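You operate a simulated robot arm through the tools that you are given. There is no shell and no other tool. Be economical: measure what you need, move in short steps, check, and stop when the job is done.

The job below is to be done with a simulated robot arm. You get a single attempt, and the scene is never put back.

JOB
Program the white thermostat to a 30 C floor limit.
Fine: lay it on the setter's pad, switch on, set the limit dial, press SAVE once, switch off, put the thermostat back where it stood. Leave the probe dial at 10 kOHM.
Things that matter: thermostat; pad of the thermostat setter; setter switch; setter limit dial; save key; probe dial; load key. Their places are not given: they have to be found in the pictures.

The check looks at the end state, three seconds after you hand in, the way a careful person would. Anything else that was tipped, shoved, dropped, spilled or broken makes it a failure.

ROBOT AND FRAMES
A 7-joint arm with a two-finger parallel gripper, fixed in place. Base frame: the origin is at the foot of the arm, x ahead of it, y to its left, z up; the work surface is at about z = 850. Lengths are in mm, angles in degrees, forces in N, time in s.
With the tool pointing down near the work surface it reaches from about 240 to 680 mm from the base axis. Its first joint turns from -66.0 to 66.0 degrees. Payload 2.4 kg.
The tool frame sits at the grasp point between the pads (the TCP): z along the fingers, y along the line on which they close. The tips reach 30 mm beyond it. The gripper opens to 94 mm. The fingers are 28 mm wide and 10 mm thick; the gripper's body (50 by 96 mm) begins 55 mm behind the TCP.
Orientation is that of the tool frame in the base frame, as [roll, pitch, yaw] about the fixed x, y, z axes, in that order (R = Rz(yaw) Ry(pitch) Rx(roll)). With the fingers straight down and closing along the base's y, the tool's x points along the base's -x, its y along +y and its z along -z.

CONTROLS
- The arm moves only by the tool play_rows. Its argument "deltas" is a list that holds one entry, the list of rows, each a list of 7 numbers: the shift along the base's x, y, z in mm, then the turn, a rotation vector about the base's x, y, z in degrees, then the finger opening in mm, from 0 to 94. In form: [[[dx, dy, dz, ax, ay, az, gripper], ...]]. A call has 1 to 10 rows; each row shifts and turns the commanded pose from where the row before left it. A row lasts 0.2 s, in which the tool goes at most 50 mm and 8.6 degrees; a call with a longer step from one row to the next is refused whole, and so is a gripper value outside its range. Where a pose cannot be reached the arm comes as near as it can. A force on the tool above 40 N (or 10 N above the force at the start of the call, whichever is more), or a blocked arm, ends the call early, and 0.2 s more pass. The fingers move at their own pace (about 153 mm/s each) and stop on an object; they squeeze with about 41 N. The grip force told is the motor's: it shows also when the fingers shut on nothing. Time passes only in rows, and 0.2 s behind the last, so rows that do not move let the fingers close. The reply holds the time, the measured pose of the TCP, the force on the tool along the base axes, the opening and the grip force, in the units named above and with some noise, and new pictures: "pictures" is both (left out), scene, wrist or none.
- Cameras (640 x 400 px; columns grow to the right, rows downward): "scene" is fixed at [46.1, 480.6, 1447.7]; the picture's right is [-0.66, -0.75, 0.00], its down [-0.41, 0.36, -0.84] and it looks along [0.63, -0.56, -0.54] (base axes); focal length 345 px, centre (320, 200). "wrist" rides on the gripper at [76, 14, -102] in the tool frame; the picture's right is [-0.18, 0.98, 0.00], its down [-0.75, -0.14, -0.64] and it looks along [-0.63, -0.12, 0.77] (tool axes); focal length 243 px, centre (320, 200).
- locate(camera, pixels): for up to 12 pixels [column, row] of the newest picture of that camera ("zoom" is the newest enlarged one), the place [x, y, z] in the base frame of the surface seen there, good to about 3 mm. The clock stands still meanwhile.
- enlarge(camera, box): a new picture of the part [left, top, right, bottom] of that camera's present view, enlarged. The clock stands still meanwhile.
- sign_off(): hands the job in; it is judged then, once.

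Keep the steps short. Do not move on a guess: measure, check each grasp and each placing, and mend mistakes. In all there are 80 turns and 170 pictures (those below and enlarged ones count). Leave the gripper open and the arm clear of the work at the hand-in unless told otherwise, and finish with a single line.

The tools are called after "Call:" as name(argument=value, ...) on one line, values as JSON. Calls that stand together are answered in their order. play_rows: Moves the arm, as the interface text tells. Its arguments: {"type":"object","properties":{"deltas":{"type":"array"},"pictures":{"type":"string","enum":["both","scene","wrist","none"]}},"required":["deltas"]} The other tools are called the same way: locate (camera, pixels) gives the place of the surface under pixels of a picture; enlarge (camera, box) takes an enlarged picture of a part of a camera's view; sign_off () hands the job in.

At the start:

```text
clock: 0.0
tool_pos: [355.7, -55.3, 1158.2]
tool_rot: [-179.9, 0.0, 180.0]
ft_force: [-0.2, -0.4, 1.0]
gripper_width: 94.3
grasp_force: 0.0
```

scene: 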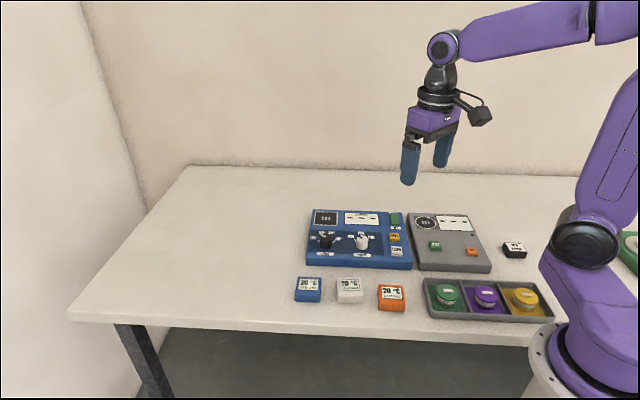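
wrist: 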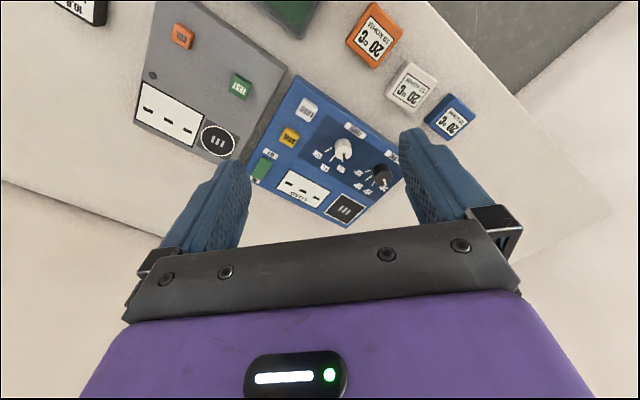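

I see a blue setter, a grey unit, three thermostats (blue, white, orange). First, enlarge the setter and the thermostats in both cameras.

Call:
enlarge(camera="scene", box=[290, 200, 420, 280])

Call:
enlarge(camera="wrist", box=[230, 60, 430, 240])

Call:
locate(camera="scene", pixels=[[349, 285], [338, 280], [361, 279], [338, 300], [362, 300], [326, 219], [326, 236], [362, 236], [394, 238], [397, 250], [395, 219], [361, 218]])

```text
4.92 times, centred on (355, 240) of scene
```

zoom: 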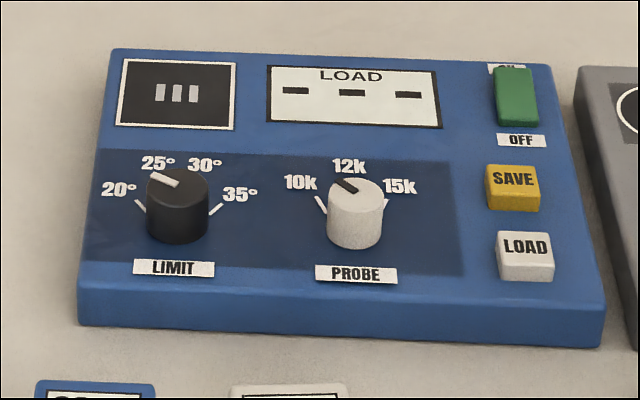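

```text
2.22 times, centred on (330, 150) of wrist
```

zoom: 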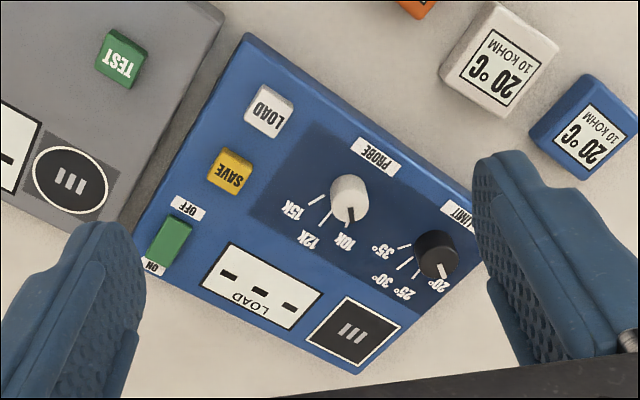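

```text
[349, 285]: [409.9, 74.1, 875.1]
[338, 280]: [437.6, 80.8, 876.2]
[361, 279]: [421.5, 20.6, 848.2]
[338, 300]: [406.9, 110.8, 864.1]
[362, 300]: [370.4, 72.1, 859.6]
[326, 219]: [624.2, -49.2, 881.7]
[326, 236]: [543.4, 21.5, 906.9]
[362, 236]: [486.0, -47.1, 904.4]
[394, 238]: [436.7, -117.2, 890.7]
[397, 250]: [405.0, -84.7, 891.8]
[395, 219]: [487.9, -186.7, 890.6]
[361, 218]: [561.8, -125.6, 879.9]
```

The setter has a black square pad (III), a black LIMIT dial and a white PROBE dial. I'll move closer to read the dials and the switch.

Call:
play_rows(deltas=[[[10, 0, -40, 0, 0, 0, 94], [10, 0, -40, 0, 0, 0, 94], [10, 0, -30, 0, 0, 0, 94]]], pictures="wrist")

Call:
enlarge(camera="wrist", box=[200, 40, 440, 190])

```text
clock: 0.8
tool_pos: [387.0, -55.2, 1050.4]
tool_rot: [-180.0, 0.1, -179.9]
ft_force: [-0.2, -0.7, 0.0]
gripper_width: 94.1
grasp_force: 0.0
```

wrist: 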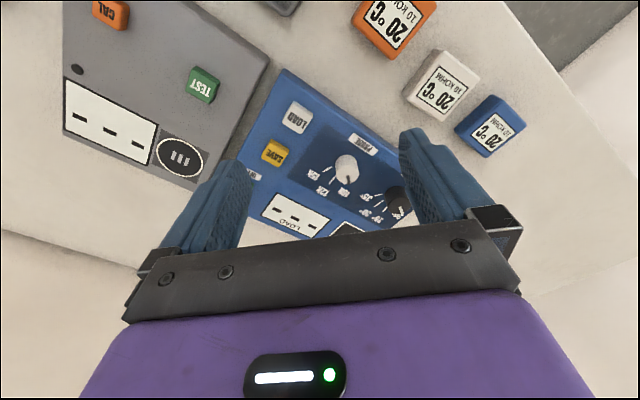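

```text
2.67 times, centred on (320, 115) of wrist
```

zoom: 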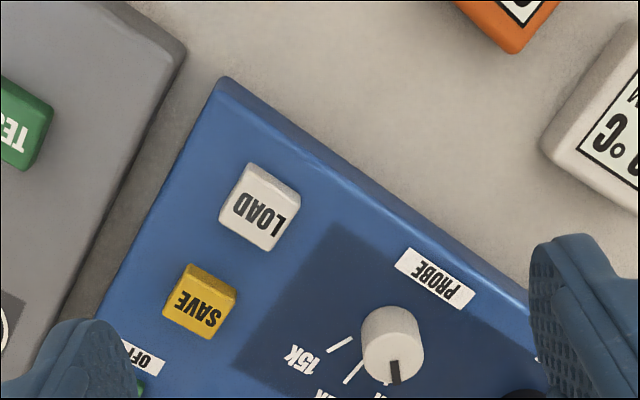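

I need the setter nearer the top of the wrist view, so I move forward 120 mm.

Call:
play_rows(deltas=[[[40, 0, 10, 0, 0, 0, 94], [40, 0, 10, 0, 0, 0, 94], [50, 0, 0, 0, 0, 0, 94]]], pictures="wrist")

Call:
enlarge(camera="wrist", box=[190, 0, 430, 150])

```text
clock: 1.6
tool_pos: [517.4, -53.3, 1067.4]
tool_rot: [180.0, 0.0, -179.9]
ft_force: [0.8, 0.3, -0.1]
gripper_width: 93.9
grasp_force: 0.1
```

wrist: 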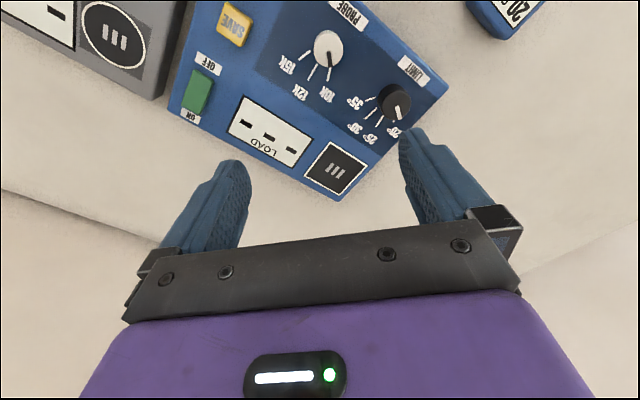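

```text
2.67 times, centred on (310, 75) of wrist
```

zoom: 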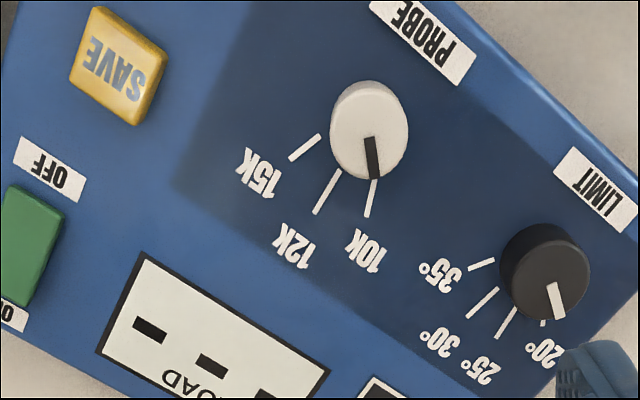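

The probe pointer is at 10k. The limit pointer is near 20. Locate the tick marks and the knob geometry.

Call:
locate(camera="zoom", pixels=[[494, 261], [469, 269], [497, 289], [468, 317], [516, 309], [498, 338], [543, 322], [541, 250], [553, 285], [561, 316], [585, 265], [504, 255]])

Call:
locate(camera="wrist", pixels=[[334, 143], [304, 175], [338, 199], [366, 166], [335, 170], [188, 103], [193, 72], [212, 80], [203, 115], [182, 109], [235, 25], [391, 96]])

Call:
enlarge(camera="wrist", box=[160, 50, 380, 210])

Call:
enlarge(camera="scene", box=[380, 200, 420, 260])

```text
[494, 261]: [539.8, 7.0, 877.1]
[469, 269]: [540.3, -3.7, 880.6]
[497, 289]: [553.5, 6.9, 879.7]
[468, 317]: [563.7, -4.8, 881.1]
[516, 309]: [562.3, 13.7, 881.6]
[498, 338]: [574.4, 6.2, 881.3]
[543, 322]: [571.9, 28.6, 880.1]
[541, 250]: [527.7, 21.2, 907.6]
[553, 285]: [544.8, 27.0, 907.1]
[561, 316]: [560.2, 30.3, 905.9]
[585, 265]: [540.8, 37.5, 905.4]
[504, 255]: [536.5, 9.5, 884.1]
```

```text
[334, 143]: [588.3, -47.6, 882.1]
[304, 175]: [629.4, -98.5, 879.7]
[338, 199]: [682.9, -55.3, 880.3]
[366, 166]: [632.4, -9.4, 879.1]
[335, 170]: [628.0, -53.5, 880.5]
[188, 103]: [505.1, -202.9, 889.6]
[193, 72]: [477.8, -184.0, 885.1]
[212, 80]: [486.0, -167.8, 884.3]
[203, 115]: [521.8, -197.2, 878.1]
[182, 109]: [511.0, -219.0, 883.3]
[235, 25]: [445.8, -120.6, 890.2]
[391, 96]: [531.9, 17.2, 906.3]
```

```text
2.50 times, centred on (270, 130) of wrist
```

zoom: 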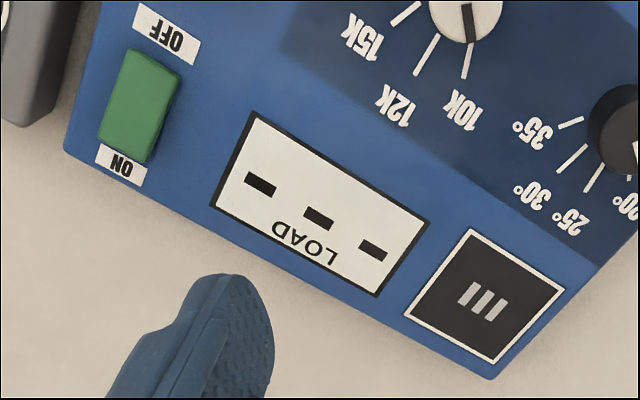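

```text
6.67 times, centred on (400, 230) of scene
```

zoom: 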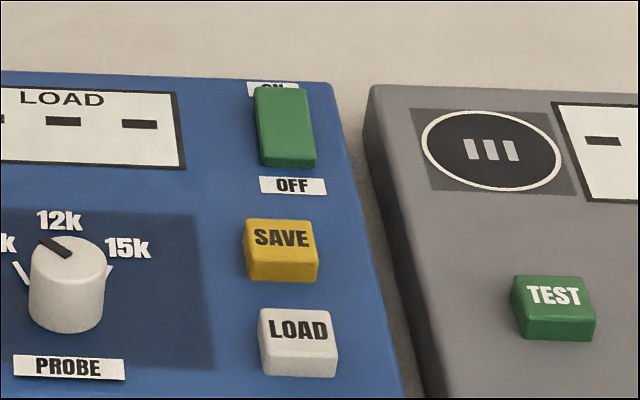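

The switch is a rocker: the ON end is raised (z≈890), the OFF end is down (z≈885), so it's off. Pad centre is ≈(632,-53). Next, a closer look at the limit dial.

Call:
play_rows(deltas=[[[5, 30, -20, 0, 0, 0, 94], [5, 30, -30, 0, 0, 0, 94], [0, 18, -30, 0, 0, 0, 94]]], pictures="wrist")

Call:
enlarge(camera="wrist", box=[220, 60, 420, 200])

```text
clock: 2.4
tool_pos: [528.2, 23.7, 986.9]
tool_rot: [180.0, 0.0, 180.0]
ft_force: [0.4, -0.1, 0.2]
gripper_width: 93.8
grasp_force: 0.0
```

wrist: 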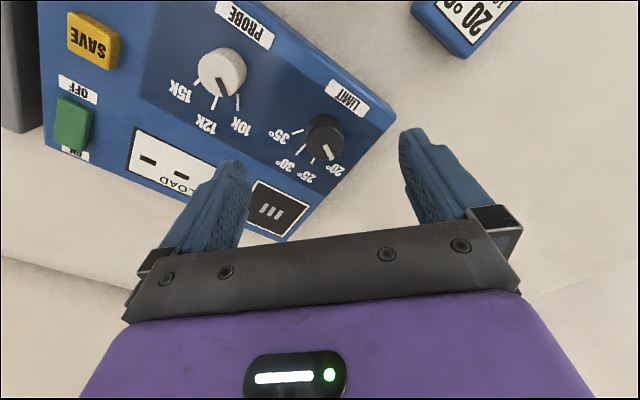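

```text
2.86 times, centred on (320, 130) of wrist
```

zoom: 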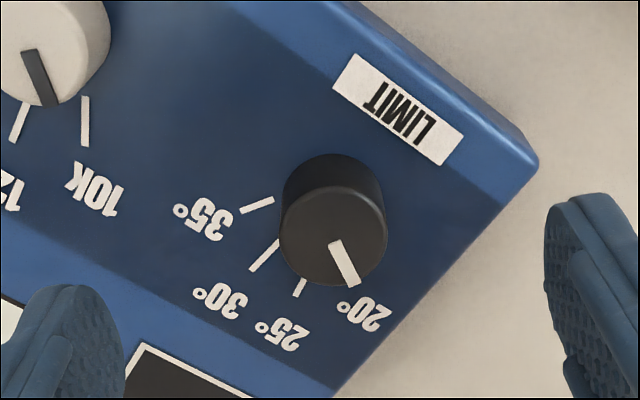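

Call:
locate(camera="zoom", pixels=[[271, 200], [244, 211], [278, 241], [252, 269], [302, 283], [297, 294], [334, 244], [352, 282], [284, 235], [383, 222], [330, 190], [345, 283]])

Call:
locate(camera="wrist", pixels=[[255, 181], [306, 205], [278, 240], [272, 212], [395, 115], [222, 67], [93, 25], [72, 120], [75, 95], [72, 155], [72, 140], [40, 145]])

```text
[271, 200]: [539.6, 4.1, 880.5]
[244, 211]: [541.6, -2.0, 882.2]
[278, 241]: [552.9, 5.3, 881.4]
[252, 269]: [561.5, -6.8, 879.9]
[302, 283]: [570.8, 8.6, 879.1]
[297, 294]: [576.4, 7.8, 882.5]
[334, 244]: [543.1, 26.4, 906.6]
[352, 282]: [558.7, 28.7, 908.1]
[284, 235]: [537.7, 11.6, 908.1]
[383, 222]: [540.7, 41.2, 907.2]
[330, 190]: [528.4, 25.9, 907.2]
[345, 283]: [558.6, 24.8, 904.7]
```

```text
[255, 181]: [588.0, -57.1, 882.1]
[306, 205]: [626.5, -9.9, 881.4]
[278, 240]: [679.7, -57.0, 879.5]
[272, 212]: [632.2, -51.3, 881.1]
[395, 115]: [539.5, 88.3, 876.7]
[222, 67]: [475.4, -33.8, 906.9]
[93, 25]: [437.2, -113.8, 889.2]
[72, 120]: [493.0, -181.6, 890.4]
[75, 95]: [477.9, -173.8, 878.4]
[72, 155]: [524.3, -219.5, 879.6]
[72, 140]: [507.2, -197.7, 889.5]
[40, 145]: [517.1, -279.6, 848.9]
```

Limit axis ≈(542,26), 30° tick at about -59° bearing, pointer now ≈ +6° (20). Panel "up" bearing ≈ -43°. Now look at the white thermostat.

Call:
play_rows(deltas=[[[-35, 15, 25, 0, 0, 0, 94], [-40, 15, 20, 0, 0, 0, 94], [-40, 15, 0, 0, 0, 0, 94]]], pictures="wrist")

Call:
enlarge(camera="wrist", box=[220, 40, 420, 180])

```text
clock: 3.2
tool_pos: [412.3, 69.1, 1030.5]
tool_rot: [179.9, 0.0, -180.0]
ft_force: [0.2, 0.3, -0.4]
gripper_width: 94.2
grasp_force: 0.0
```

wrist: 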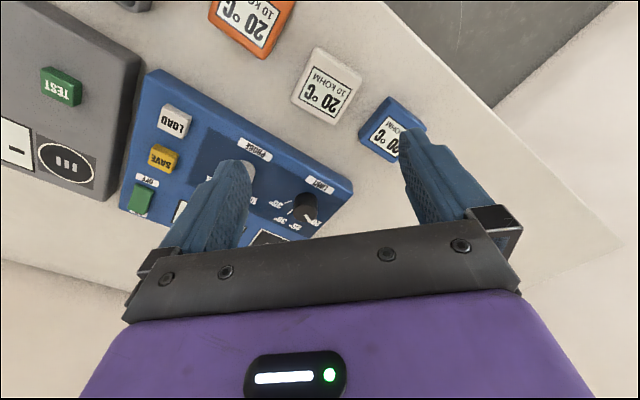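

```text
2.86 times, centred on (320, 110) of wrist
```

zoom: 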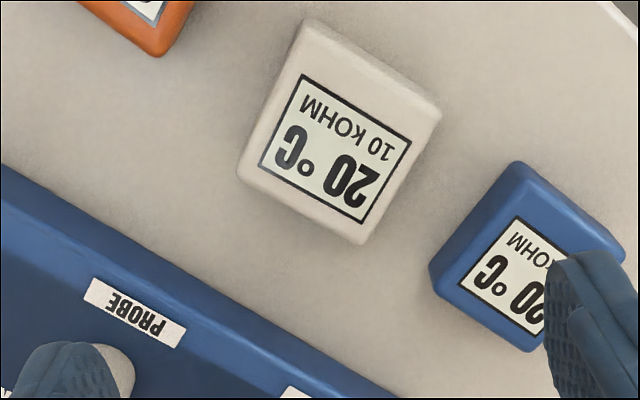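

Call:
locate(camera="zoom", pixels=[[305, 76], [410, 139], [362, 222], [260, 165], [334, 150], [243, 172], [358, 240], [434, 125], [298, 40], [310, 22], [440, 100], [240, 182]])

Call:
enlarge(camera="scene", box=[285, 265, 415, 325])

```text
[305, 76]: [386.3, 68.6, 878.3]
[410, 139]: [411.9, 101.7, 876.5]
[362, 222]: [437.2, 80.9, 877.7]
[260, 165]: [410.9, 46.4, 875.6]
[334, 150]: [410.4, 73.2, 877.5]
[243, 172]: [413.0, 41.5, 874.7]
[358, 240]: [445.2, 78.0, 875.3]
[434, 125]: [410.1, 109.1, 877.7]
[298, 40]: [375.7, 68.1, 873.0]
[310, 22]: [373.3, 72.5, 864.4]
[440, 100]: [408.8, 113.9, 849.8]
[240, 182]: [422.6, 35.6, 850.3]
```

```text
4.92 times, centred on (350, 295) of scene
```

zoom: 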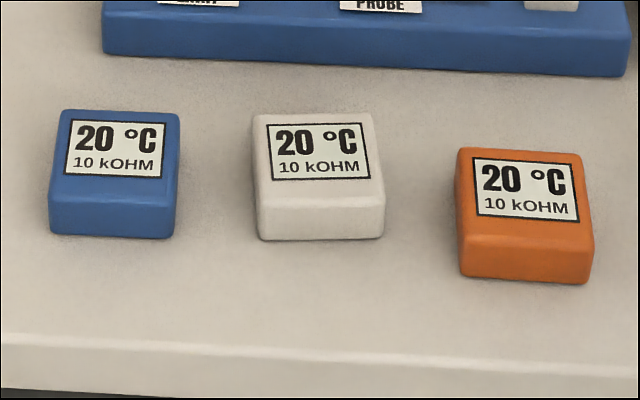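

The white thermostat's centre is ≈(410.5,74.5), top z≈876, edges at bearings ≈51.5°/-38.5°. Neighbours lie along 51.5°, so I'll grip across the other pair. Turn +51.5° and centre above it.

Call:
play_rows(deltas=[[[-1, 3, -10, 0, 0, 8.5, 94], [0, 2, -10, 0, 0, 8.5, 94], [0, 0, -10, 0, 0, 8.5, 94], [0, 0, -10, 0, 0, 8.5, 94], [0, 0, -10, 0, 0, 8.5, 94], [0, 0, -10, 0, 0, 8.5, 86], [0, 0, 0, 0, 0, 0.5, 86]]])

```text
clock: 4.8
tool_pos: [410.9, 73.2, 973.5]
tool_rot: [180.0, -0.1, -128.3]
ft_force: [0.2, 0.4, 0.7]
gripper_width: 86.2
grasp_force: 0.0
```

scene: 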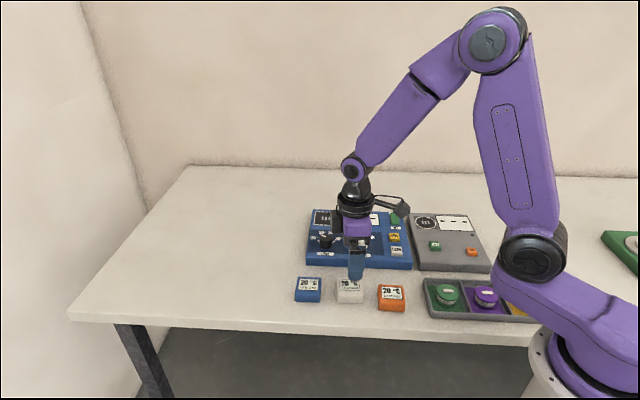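
wrist: 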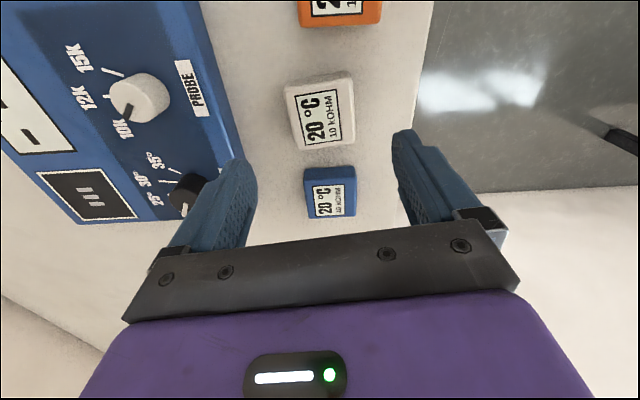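

Call:
enlarge(camera="wrist", box=[260, 60, 380, 160])

```text
4.00 times, centred on (320, 110) of wrist
```

zoom: 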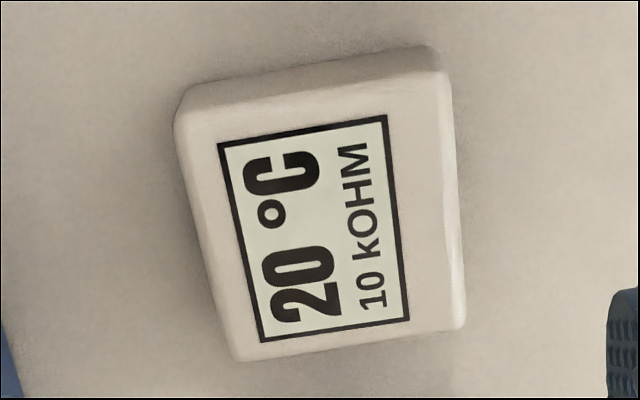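

Call:
locate(camera="zoom", pixels=[[219, 144], [386, 117], [408, 317], [264, 340], [185, 108], [430, 72], [455, 322], [242, 358], [315, 225], [180, 120], [235, 350]])

```text
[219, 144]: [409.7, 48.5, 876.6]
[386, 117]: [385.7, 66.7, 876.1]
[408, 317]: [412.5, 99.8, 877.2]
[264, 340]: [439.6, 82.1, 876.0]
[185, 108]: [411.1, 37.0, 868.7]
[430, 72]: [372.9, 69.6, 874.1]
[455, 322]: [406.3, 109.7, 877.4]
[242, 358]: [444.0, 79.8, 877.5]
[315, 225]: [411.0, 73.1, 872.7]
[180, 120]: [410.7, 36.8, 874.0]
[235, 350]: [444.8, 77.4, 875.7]
```

Alignment holds (51.5°). Descend in steps to tip height just above the table.

Call:
play_rows(deltas=[[[0, 0, -30, 0, 0, 0, 86], [0, 0, -30, 0, 0, 0, 86], [0, 0, -20, 0, 0, 0, 86], [0, 0, 0, 0, 0, 0, 86]]])

```text
clock: 5.8
tool_pos: [410.4, 73.8, 893.0]
tool_rot: [-180.0, 0.1, -128.5]
ft_force: [-0.1, -0.5, -0.5]
gripper_width: 85.8
grasp_force: 0.0
```

scene: 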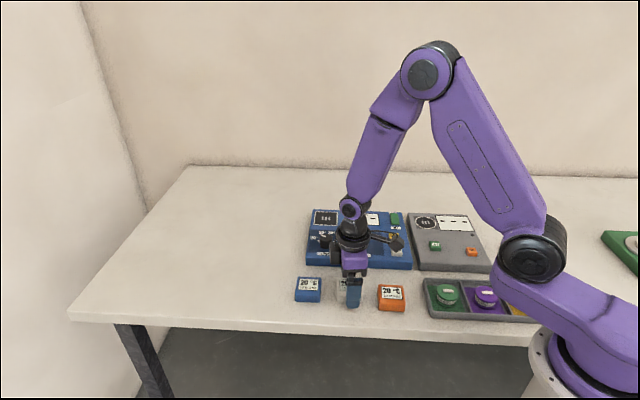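
wrist: 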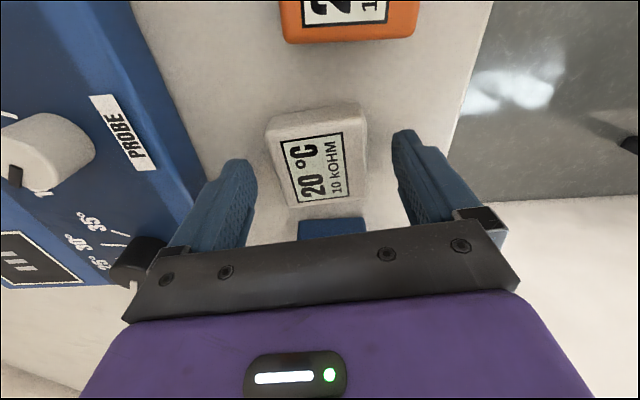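

Call:
play_rows(deltas=[[[0, 0, -8, 0, 0, 0, 70], [0, 0, 0, 0, 0, 0, 58], [0, 0, 0, 0, 0, 0, 54]]], pictures="wrist")

Call:
enlarge(camera="wrist", box=[220, 80, 440, 230])

```text
clock: 6.6
tool_pos: [410.8, 74.6, 885.0]
tool_rot: [180.0, 0.0, -128.5]
ft_force: [0.6, -0.3, 1.0]
gripper_width: 55.2
grasp_force: 40.7
```

wrist: 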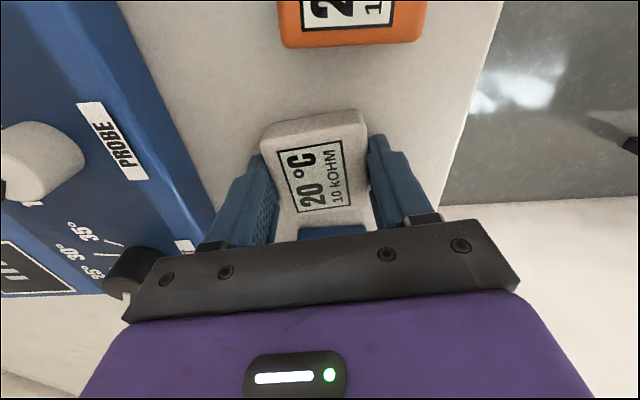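

```text
2.67 times, centred on (330, 155) of wrist
```

zoom: 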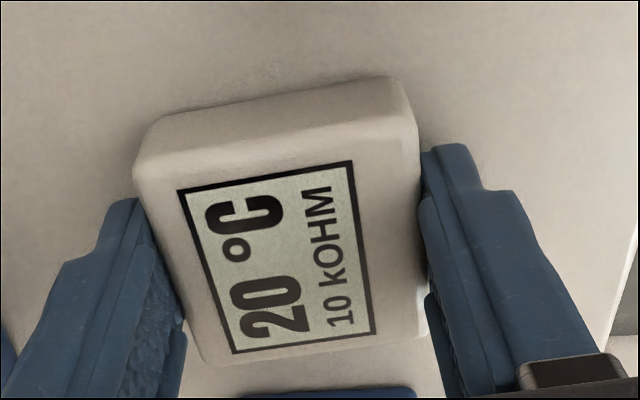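

Contact at 55 mm with 41 N. Check the label's place now, then tighten and lift a little.

Call:
locate(camera="zoom", pixels=[[179, 190], [352, 163], [372, 333], [234, 352], [140, 165], [410, 115], [205, 362], [425, 310], [275, 260]])

Call:
play_rows(deltas=[[[0, 0, 0, 0, 0, 0, 44], [0, 0, 0, 0, 0, 0, 44], [0, 0, 20, 0, 0, 0, 44], [0, 0, 20, 0, 0, 0, 44]]])

```text
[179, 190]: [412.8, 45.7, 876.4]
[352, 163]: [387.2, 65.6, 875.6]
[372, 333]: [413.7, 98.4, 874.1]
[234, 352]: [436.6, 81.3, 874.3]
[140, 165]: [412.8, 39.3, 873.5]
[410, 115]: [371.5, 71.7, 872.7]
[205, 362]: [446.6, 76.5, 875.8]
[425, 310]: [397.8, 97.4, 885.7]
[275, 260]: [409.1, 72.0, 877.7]
```

```text
clock: 7.6
tool_pos: [409.3, 73.2, 925.5]
tool_rot: [-180.0, 0.1, -128.5]
ft_force: [1.2, 0.0, -0.6]
gripper_width: 55.3
grasp_force: 41.1
```

scene: 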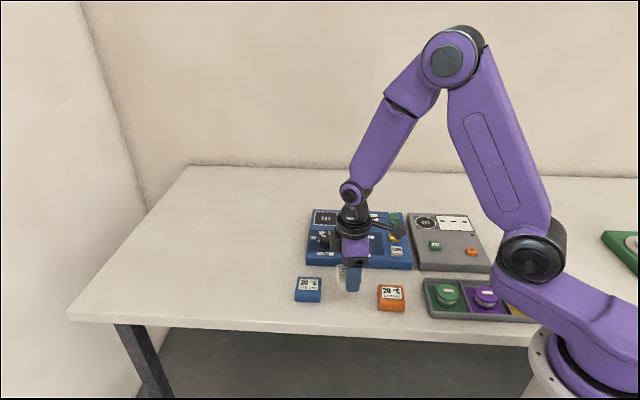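
wrist: 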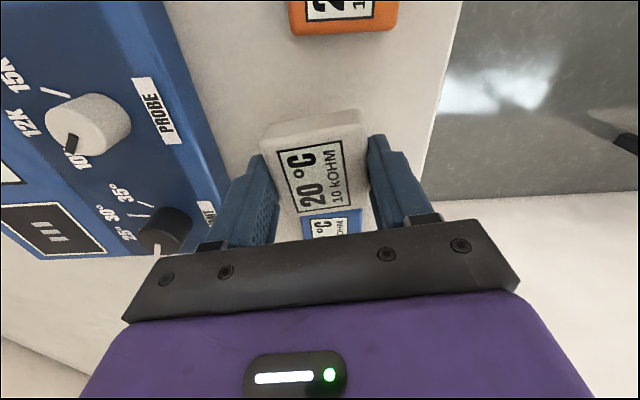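

Held firmly. Lift and carry toward above the pad, turning -5.5° to match the panel.

Call:
play_rows(deltas=[[[0, 0, 40, 0, 0, 0, 44], [0, 0, 40, 0, 0, 0, 44], [37, -21, 0, 0, 0, -1, 44], [37, -21, 0, 0, 0, -1, 44], [37, -21, 0, 0, 0, -1, 44], [37, -21, 0, 0, 0, -1.5, 44], [37, -21, 0, 0, 0, -1, 44], [32, -20, 0, 0, 0, 0, 44], [0, 0, 0, 0, 0, 0, 44]]])

```text
clock: 9.6
tool_pos: [628.2, -52.1, 1004.7]
tool_rot: [179.9, -0.1, -134.0]
ft_force: [-1.4, -0.6, -1.4]
gripper_width: 55.2
grasp_force: 41.1
```

scene: 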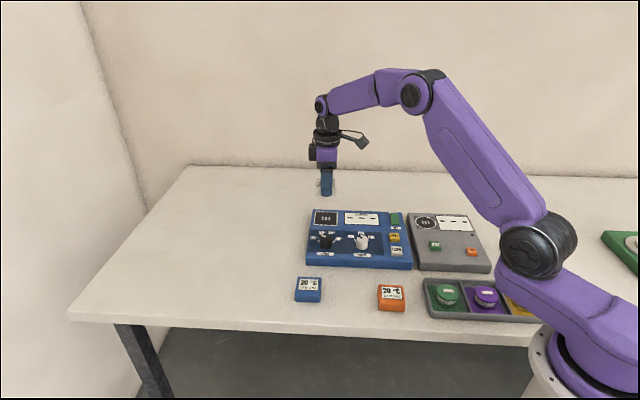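
wrist: 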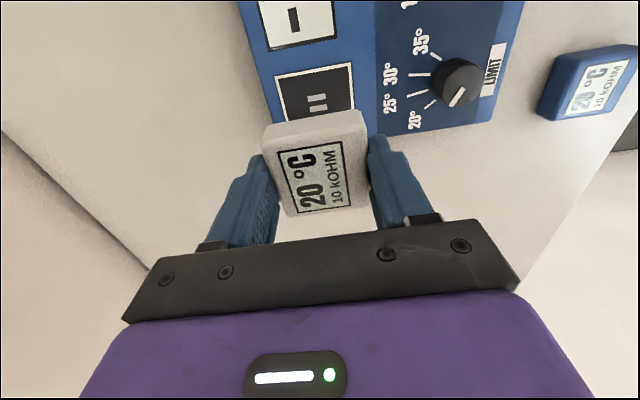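

Scene view of the pad is unobstructed; measure its corners precisely.

Call:
enlarge(camera="scene", box=[300, 200, 380, 250])

```text
8.00 times, centred on (340, 225) of scene
```

zoom: 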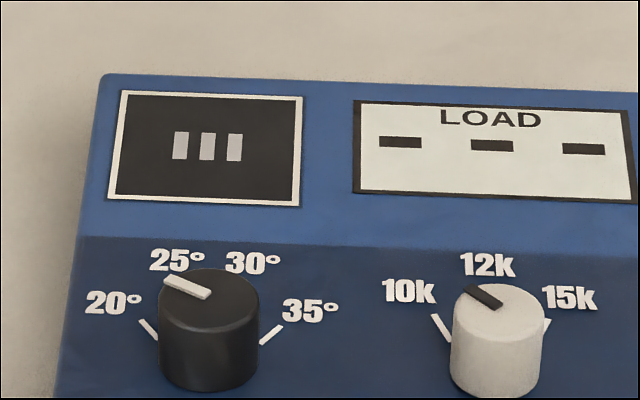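

Call:
locate(camera="zoom", pixels=[[122, 92], [302, 97], [299, 205], [109, 198], [208, 146], [181, 146], [234, 147], [105, 78], [353, 101], [353, 192]])

```text
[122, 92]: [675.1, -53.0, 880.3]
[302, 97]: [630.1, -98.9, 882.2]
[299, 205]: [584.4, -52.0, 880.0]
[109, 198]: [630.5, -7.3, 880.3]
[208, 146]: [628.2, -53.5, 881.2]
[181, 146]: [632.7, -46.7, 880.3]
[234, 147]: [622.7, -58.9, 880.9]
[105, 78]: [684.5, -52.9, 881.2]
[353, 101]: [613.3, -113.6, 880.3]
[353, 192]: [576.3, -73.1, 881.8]
```

Pad centre ≈(630,-53), z≈881. Descend to just above, with the correction.

Call:
play_rows(deltas=[[[2, -1, -30, 0, 0, 0, 44], [0, 0, -30, 0, 0, 0, 44], [0, 0, -20, 0, 0, 0, 44], [0, 0, 0, 0, 0, 0, 44]]])

```text
clock: 10.6
tool_pos: [627.5, -53.9, 924.6]
tool_rot: [180.0, -0.1, -134.0]
ft_force: [0.0, -0.1, -0.7]
gripper_width: 55.0
grasp_force: 41.3
```

scene: 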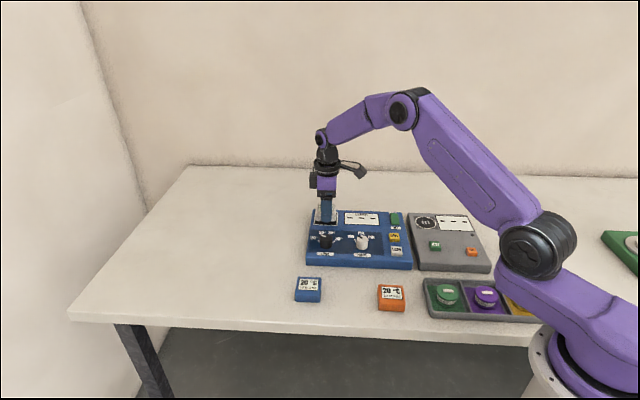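
wrist: 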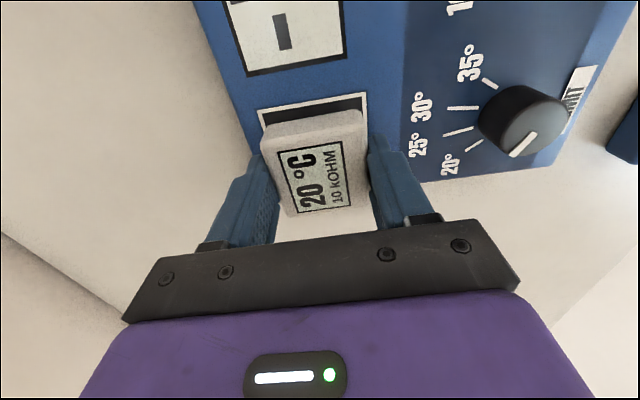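

Call:
play_rows(deltas=[[[2, 1, -4, 0, 0, 0, 44], [0, 0, -2, 0, 0, 0, 44], [0, 0, -1, 0, 0, 0, 44], [0, 0, 0, 0, 0, 0, 44]]], pictures="scene")

Call:
enlarge(camera="scene", box=[300, 190, 380, 240])

```text
clock: 11.6
tool_pos: [629.4, -51.2, 918.4]
tool_rot: [-180.0, 0.0, -134.0]
ft_force: [1.0, -0.1, -1.0]
gripper_width: 55.0
grasp_force: 41.1
```

scene: 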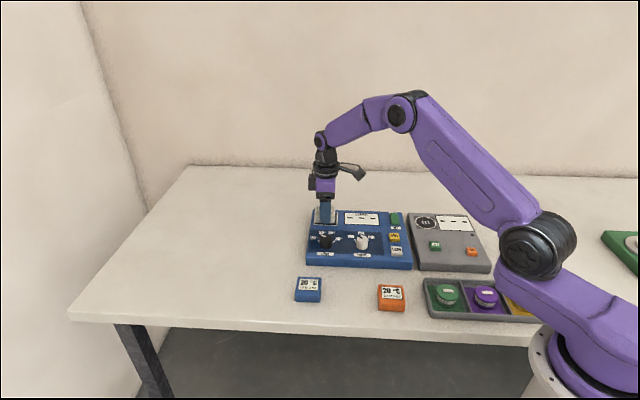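

```text
8.00 times, centred on (340, 215) of scene
```

zoom: 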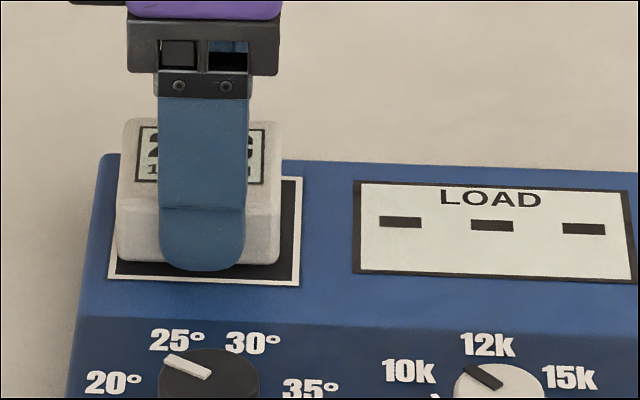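

Slightly left/back on the pad by ~2 mm; nudge and lower to contact.

Call:
play_rows(deltas=[[[-2.5, -0.5, 0, 0, 0, 0, 44], [0, 0, -1, 0, 0, 0, 44], [0, 0, -1, 0, 0, 0, 44], [0, 0, 0, 0, 0, 0, 44]]], pictures="none")

Call:
enlarge(camera="scene", box=[300, 190, 380, 240])

```text
clock: 12.6
tool_pos: [627.7, -52.3, 915.9]
tool_rot: [180.0, 0.0, -134.0]
ft_force: [1.1, -0.6, -1.6]
gripper_width: 55.1
grasp_force: 40.8
```

```text
8.00 times, centred on (340, 215) of scene
```

zoom: 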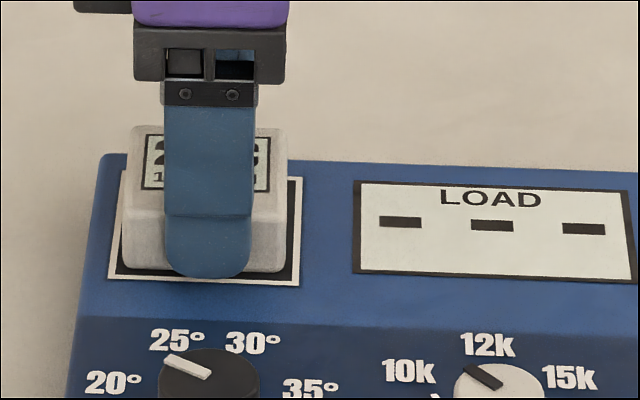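

Centred. Lower another 1 mm, then open gradually.

Call:
play_rows(deltas=[[[0, 0, -1, 0, 0, 0, 44], [0, 0, 0, 0, 0, 0, 44], [0, 0, 0, 0, 0, 0, 64], [0, 0, 0, 0, 0, 0, 84], [0, 0, 0, 0, 0, 0, 84]]], pictures="none")

Call:
enlarge(camera="scene", box=[300, 190, 380, 240])

```text
clock: 13.8
tool_pos: [629.5, -52.2, 914.3]
tool_rot: [180.0, 0.0, -134.0]
ft_force: [-0.3, 0.1, 0.5]
gripper_width: 83.8
grasp_force: 0.1
```

```text
8.00 times, centred on (340, 215) of scene
```

zoom: 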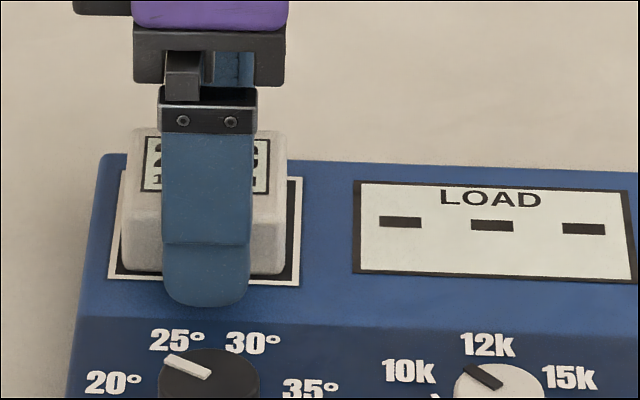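

Placed on the pad and free. Rise and move above the switch with a clear look.

Call:
play_rows(deltas=[[[0, 0, 35, 0, 0, 0, 84], [0, 0, 45, 0, 0, 0, 84], [-30, -30, 0, 0, 0, 0, 84], [-30, -35, 0, 0, 0, 0, 40], [-30, -35, 0, 0, 0, 0, 0], [-30, -36, 0, 0, 0, 0, 0], [0, -10, 0, 0, 0, 0, 0], [0, 0, 0, 0, 0, 0, 0]]])

Call:
enlarge(camera="wrist", box=[220, 60, 420, 200])

Call:
enlarge(camera="scene", box=[300, 190, 420, 265])

```text
clock: 15.6
tool_pos: [507.8, -199.0, 995.4]
tool_rot: [180.0, -0.2, -133.9]
ft_force: [0.7, -0.2, -0.8]
gripper_width: 0.0
grasp_force: 32.7
```

scene: 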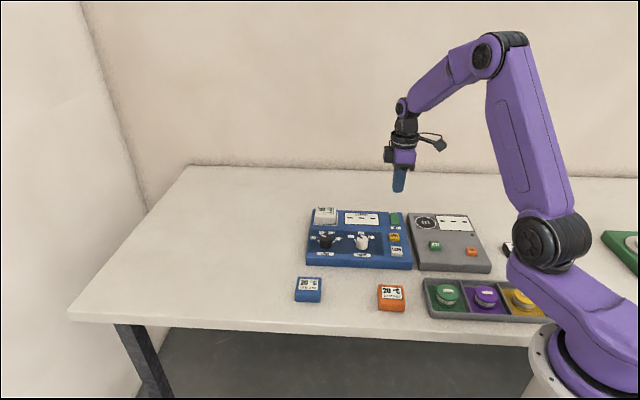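
wrist: 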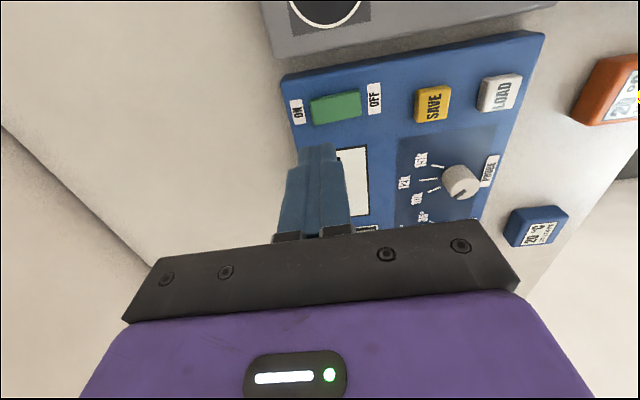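

```text
2.86 times, centred on (320, 130) of wrist
```

zoom: 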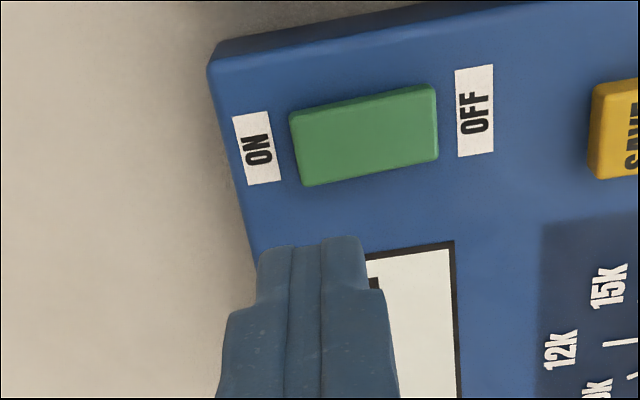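

```text
5.33 times, centred on (360, 228) of scene
```

zoom: 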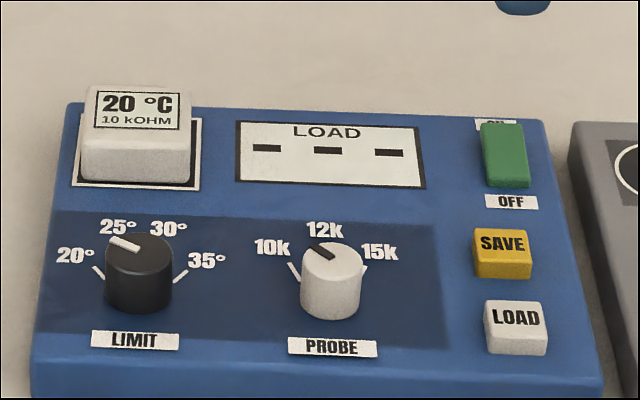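

Call:
locate(camera="wrist", pixels=[[312, 102], [316, 122], [359, 93], [360, 112], [336, 108], [324, 111], [347, 104], [433, 104], [434, 96], [432, 118], [296, 112], [500, 93]])

```text
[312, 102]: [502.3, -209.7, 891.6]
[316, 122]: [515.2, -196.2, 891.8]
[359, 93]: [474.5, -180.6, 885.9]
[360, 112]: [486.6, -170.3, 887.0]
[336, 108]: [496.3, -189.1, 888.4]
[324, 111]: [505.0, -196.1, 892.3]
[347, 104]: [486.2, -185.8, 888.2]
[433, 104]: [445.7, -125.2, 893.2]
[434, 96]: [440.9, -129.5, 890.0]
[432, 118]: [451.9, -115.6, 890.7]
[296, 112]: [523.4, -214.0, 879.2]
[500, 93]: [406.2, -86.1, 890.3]
```

The switch spans from the ON end (509,-203, z≈892) to the OFF end (480,-175, z≈886). I press on the ON end.

Call:
play_rows(deltas=[[[-1, -2, -35, 0, 0, 0, 0], [0, 0, -34, 0, 0, 0, 0], [0, 0, -4, 0, 0, 0, 0], [0, 0, -2, 0, 0, 0, 0], [0, 0, -2, 0, 0, 0, 0], [0, 0, -2, 0, 0, 0, 0]]], pictures="none")

Call:
enlarge(camera="scene", box=[300, 190, 420, 265])

```text
clock: 17.0
tool_pos: [506.8, -199.9, 918.6]
tool_rot: [-179.9, 0.0, -134.1]
ft_force: [-7.9, 1.4, 26.2]
gripper_width: 0.2
grasp_force: 32.7
```

```text
5.33 times, centred on (360, 228) of scene
```

zoom: 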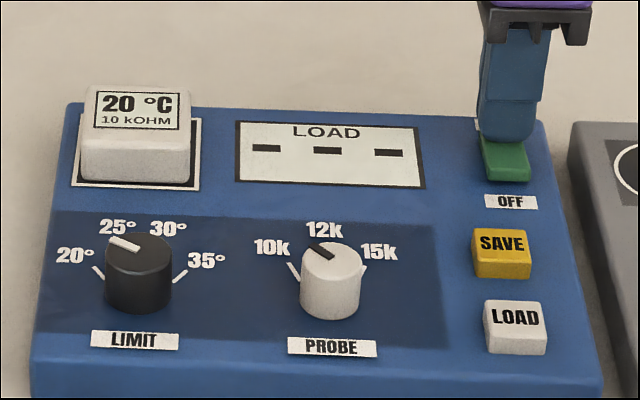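

26 N resistance, not flipped yet. Press a little further.

Call:
play_rows(deltas=[[[0, 0, -1.5, 0, 0, 0, 0], [0, 0, -1.5, 0, 0, 0, 0], [0, 0, 0, 0, 0, 0, 0]]], pictures="none")

Call:
enlarge(camera="scene", box=[300, 190, 420, 265])

```text
clock: 17.4
tool_pos: [506.8, -200.6, 918.3]
tool_rot: [180.0, -0.1, -134.0]
ft_force: [-5.3, 1.9, 10.7]
gripper_width: 0.0
grasp_force: 32.7
stopped in row 1: the force on the tool passed its limit (the readings are from after the stop); the commanded pose is now the measured one
```

```text
5.33 times, centred on (360, 228) of scene
```

zoom: 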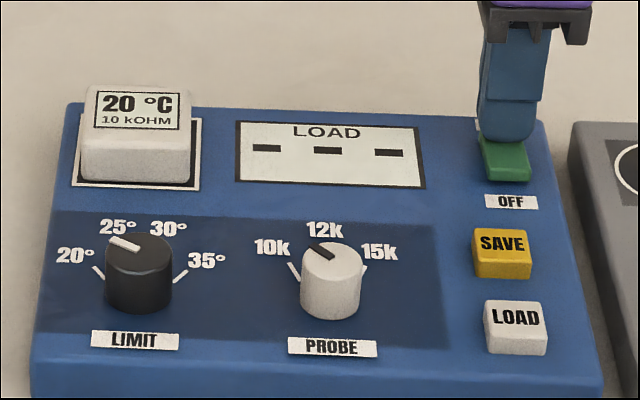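

Call:
play_rows(deltas=[[[0, 0, 20, 0, 0, 0, 0], [0, 0, 30, 0, 0, 0, 0], [0, 0, 0, 0, 0, 0, 0]]], pictures="wrist")

Call:
enlarge(camera="scene", box=[360, 200, 420, 240])

Call:
enlarge(camera="wrist", box=[260, 60, 420, 180])

```text
clock: 18.2
tool_pos: [507.0, -202.5, 967.9]
tool_rot: [-179.9, 0.0, -134.0]
ft_force: [0.2, 0.2, -0.6]
gripper_width: 0.1
grasp_force: 33.5
```

wrist: 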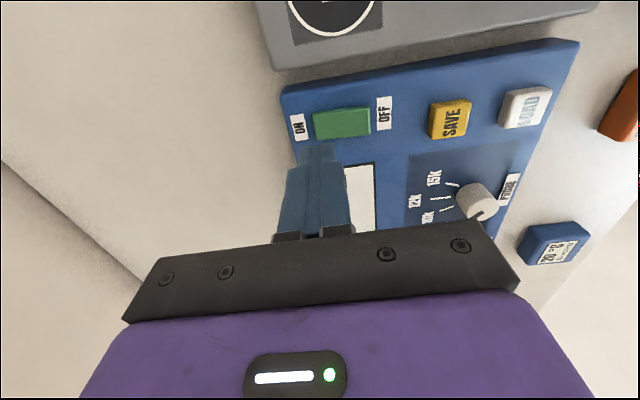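

```text
10.00 times, centred on (390, 220) of scene
```

zoom: 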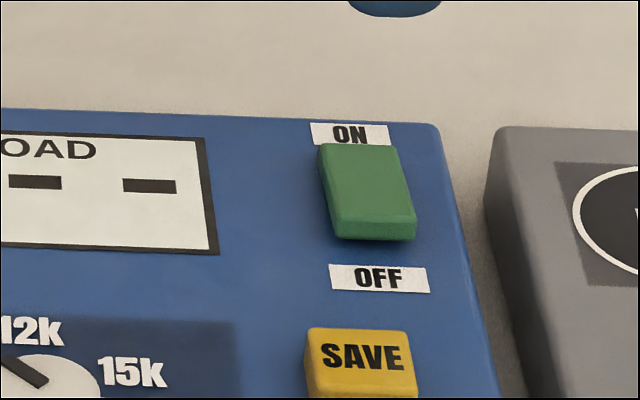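

```text
3.33 times, centred on (340, 120) of wrist
```

zoom: 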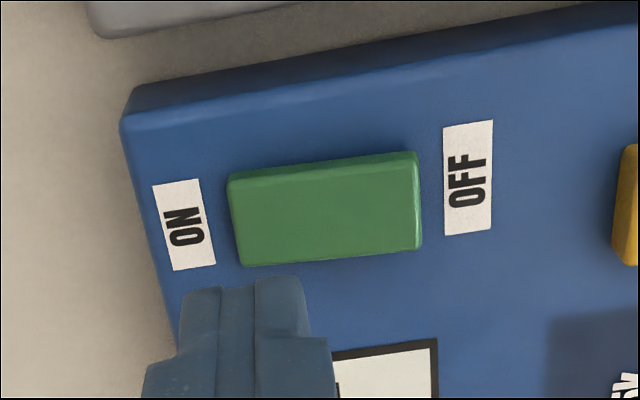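

The switch flipped: ON end is now down. Check the display and thermostat.

Call:
enlarge(camera="scene", box=[300, 190, 420, 265])

```text
5.33 times, centred on (360, 228) of scene
```

zoom: 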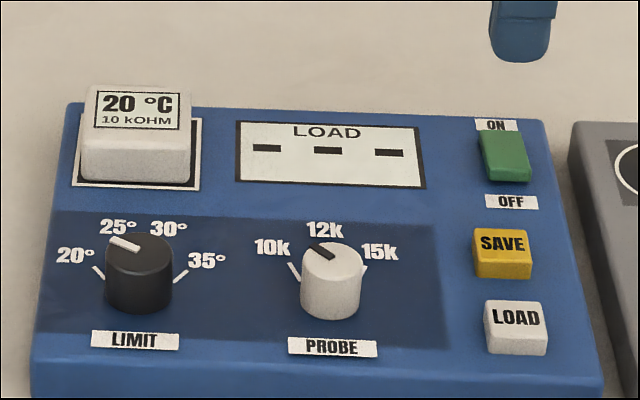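

On; the limit dial comes next. Refine the knob's axis from the rim.

Call:
locate(camera="zoom", pixels=[[108, 252], [170, 252], [139, 236], [139, 268], [139, 252], [302, 263], [360, 262], [331, 246], [331, 279]])

Call:
play_rows(deltas=[[[0, 30, 30, 0, 0, 0, 30], [5, 45, 0, 0, 0, 0, 60], [10, 45, 0, 0, 0, 0, 60], [10, 45, 0, 0, 0, 0, 60], [10, 45, 0, 0, 0, 0, 60], [0, 18, 0, 0, 0, 0, 60], [0, 0, 0, 0, 0, 0, 60]]])

```text
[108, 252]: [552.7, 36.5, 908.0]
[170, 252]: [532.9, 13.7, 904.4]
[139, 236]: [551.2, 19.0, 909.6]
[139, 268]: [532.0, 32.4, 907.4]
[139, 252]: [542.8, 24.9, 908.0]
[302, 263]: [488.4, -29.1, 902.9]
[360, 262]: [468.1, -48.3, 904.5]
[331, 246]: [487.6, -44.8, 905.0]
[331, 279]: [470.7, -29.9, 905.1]
```

```text
clock: 19.8
tool_pos: [543.5, 28.9, 994.4]
tool_rot: [-179.9, 0.0, -134.1]
ft_force: [0.1, -0.2, 0.0]
gripper_width: 60.0
grasp_force: 0.1
```

scene: 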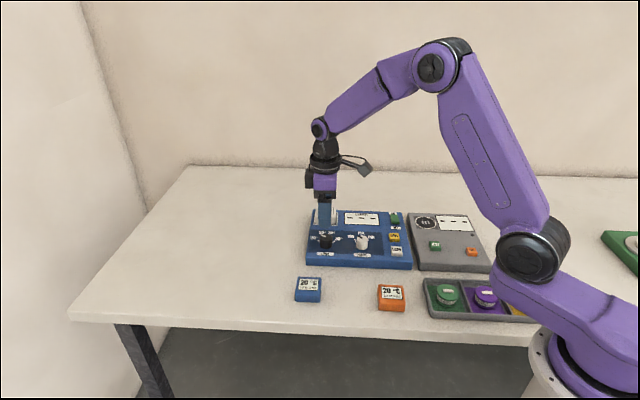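
wrist: 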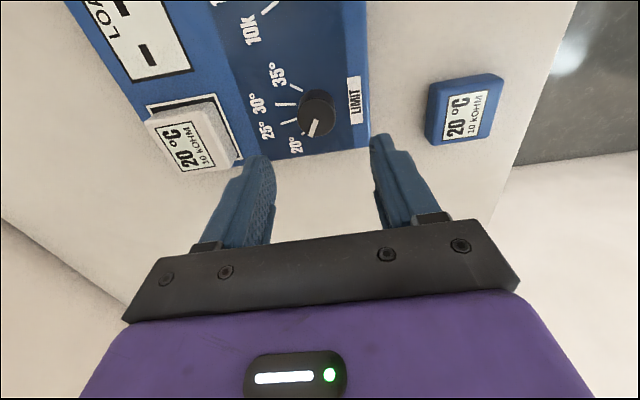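

Axis ≈(542.3,25.5). Centre and descend around the knob.

Call:
play_rows(deltas=[[[-1, -3.5, -30, 0, 0, 0, 60], [0, 0, -30, 0, 0, 0, 60], [0, 0, -15, 0, 0, 0, 60], [0, 0, 0, 0, 0, 0, 60]]], pictures="wrist")

Call:
enlarge(camera="scene", box=[290, 200, 370, 260])

```text
clock: 20.8
tool_pos: [542.8, 22.1, 922.0]
tool_rot: [-179.9, 0.0, -134.1]
ft_force: [-0.6, -0.3, 0.3]
gripper_width: 59.9
grasp_force: 0.1
```

wrist: 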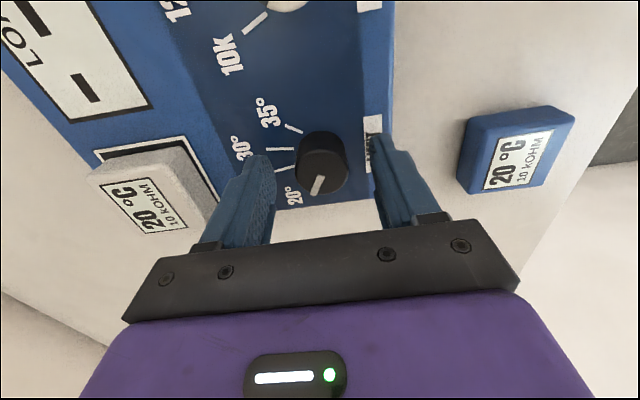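

```text
6.67 times, centred on (330, 230) of scene
```

zoom: 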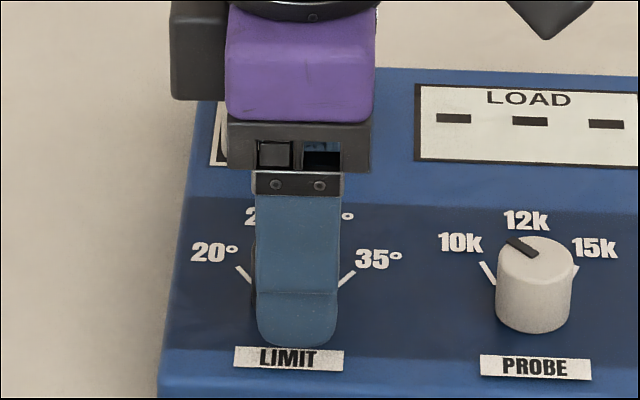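

Nudge y by +2.5, lower 4 mm, and close on the knob.

Call:
play_rows(deltas=[[[0, 2.5, -4, 0, 0, 0, 60], [0, 0, 0, 0, 0, 0, 44], [0, 0, 0, 0, 0, 0, 34], [0, 0, 0, 0, 0, 0, 24], [0, 0, 0, 0, 0, 0, 24]]], pictures="wrist")

```text
clock: 22.0
tool_pos: [542.6, 23.6, 918.5]
tool_rot: [-179.8, 0.1, -134.0]
ft_force: [9.5, -8.2, -7.9]
gripper_width: 31.3
grasp_force: 44.6
```

wrist: 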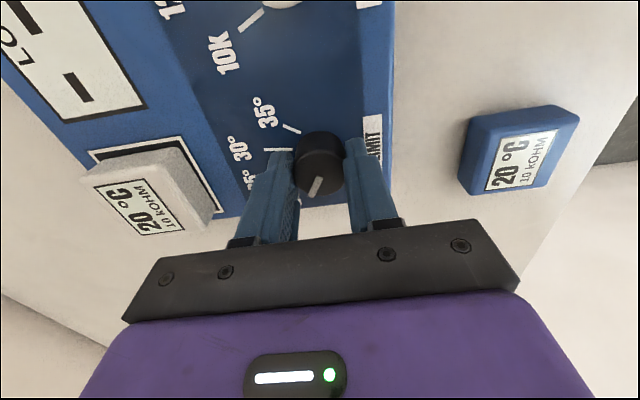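

Gripped at 31 mm, with some side force; relieve by (1,-1) and turn -32° first.

Call:
play_rows(deltas=[[[1, -1, 0, 0, 0, 0, 24], [0, 0, 0, 0, 0, -8, 24], [0, 0, 0, 0, 0, -8, 24], [0, 0, 0, 0, 0, -8, 24], [0, 0, 0, 0, 0, -8, 24], [0, 0, 0, 0, 0, 0, 24]]])

Call:
enlarge(camera="wrist", box=[240, 80, 400, 220])

```text
clock: 23.4
tool_pos: [543.5, 24.6, 918.1]
tool_rot: [-179.8, 0.1, -166.1]
ft_force: [15.0, -8.3, -14.1]
gripper_width: 31.2
grasp_force: 44.9
```

scene: 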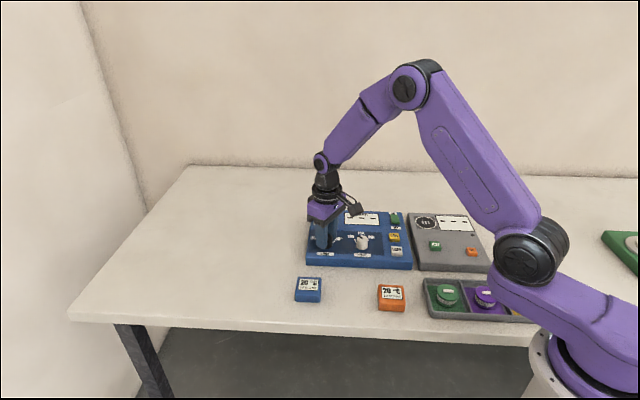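
wrist: 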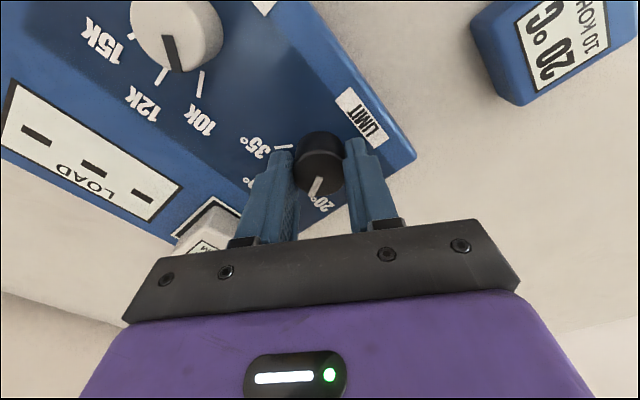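

```text
2.86 times, centred on (320, 150) of wrist
```

zoom: 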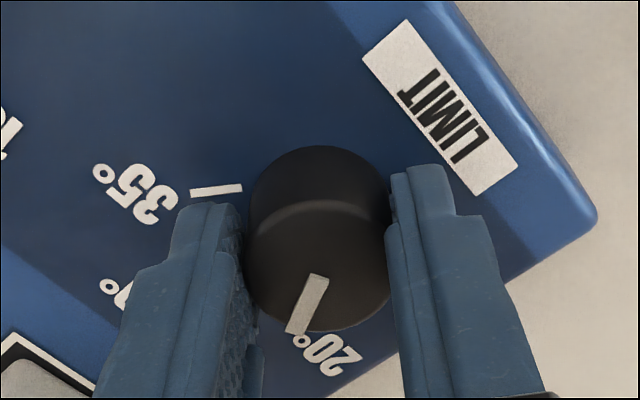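

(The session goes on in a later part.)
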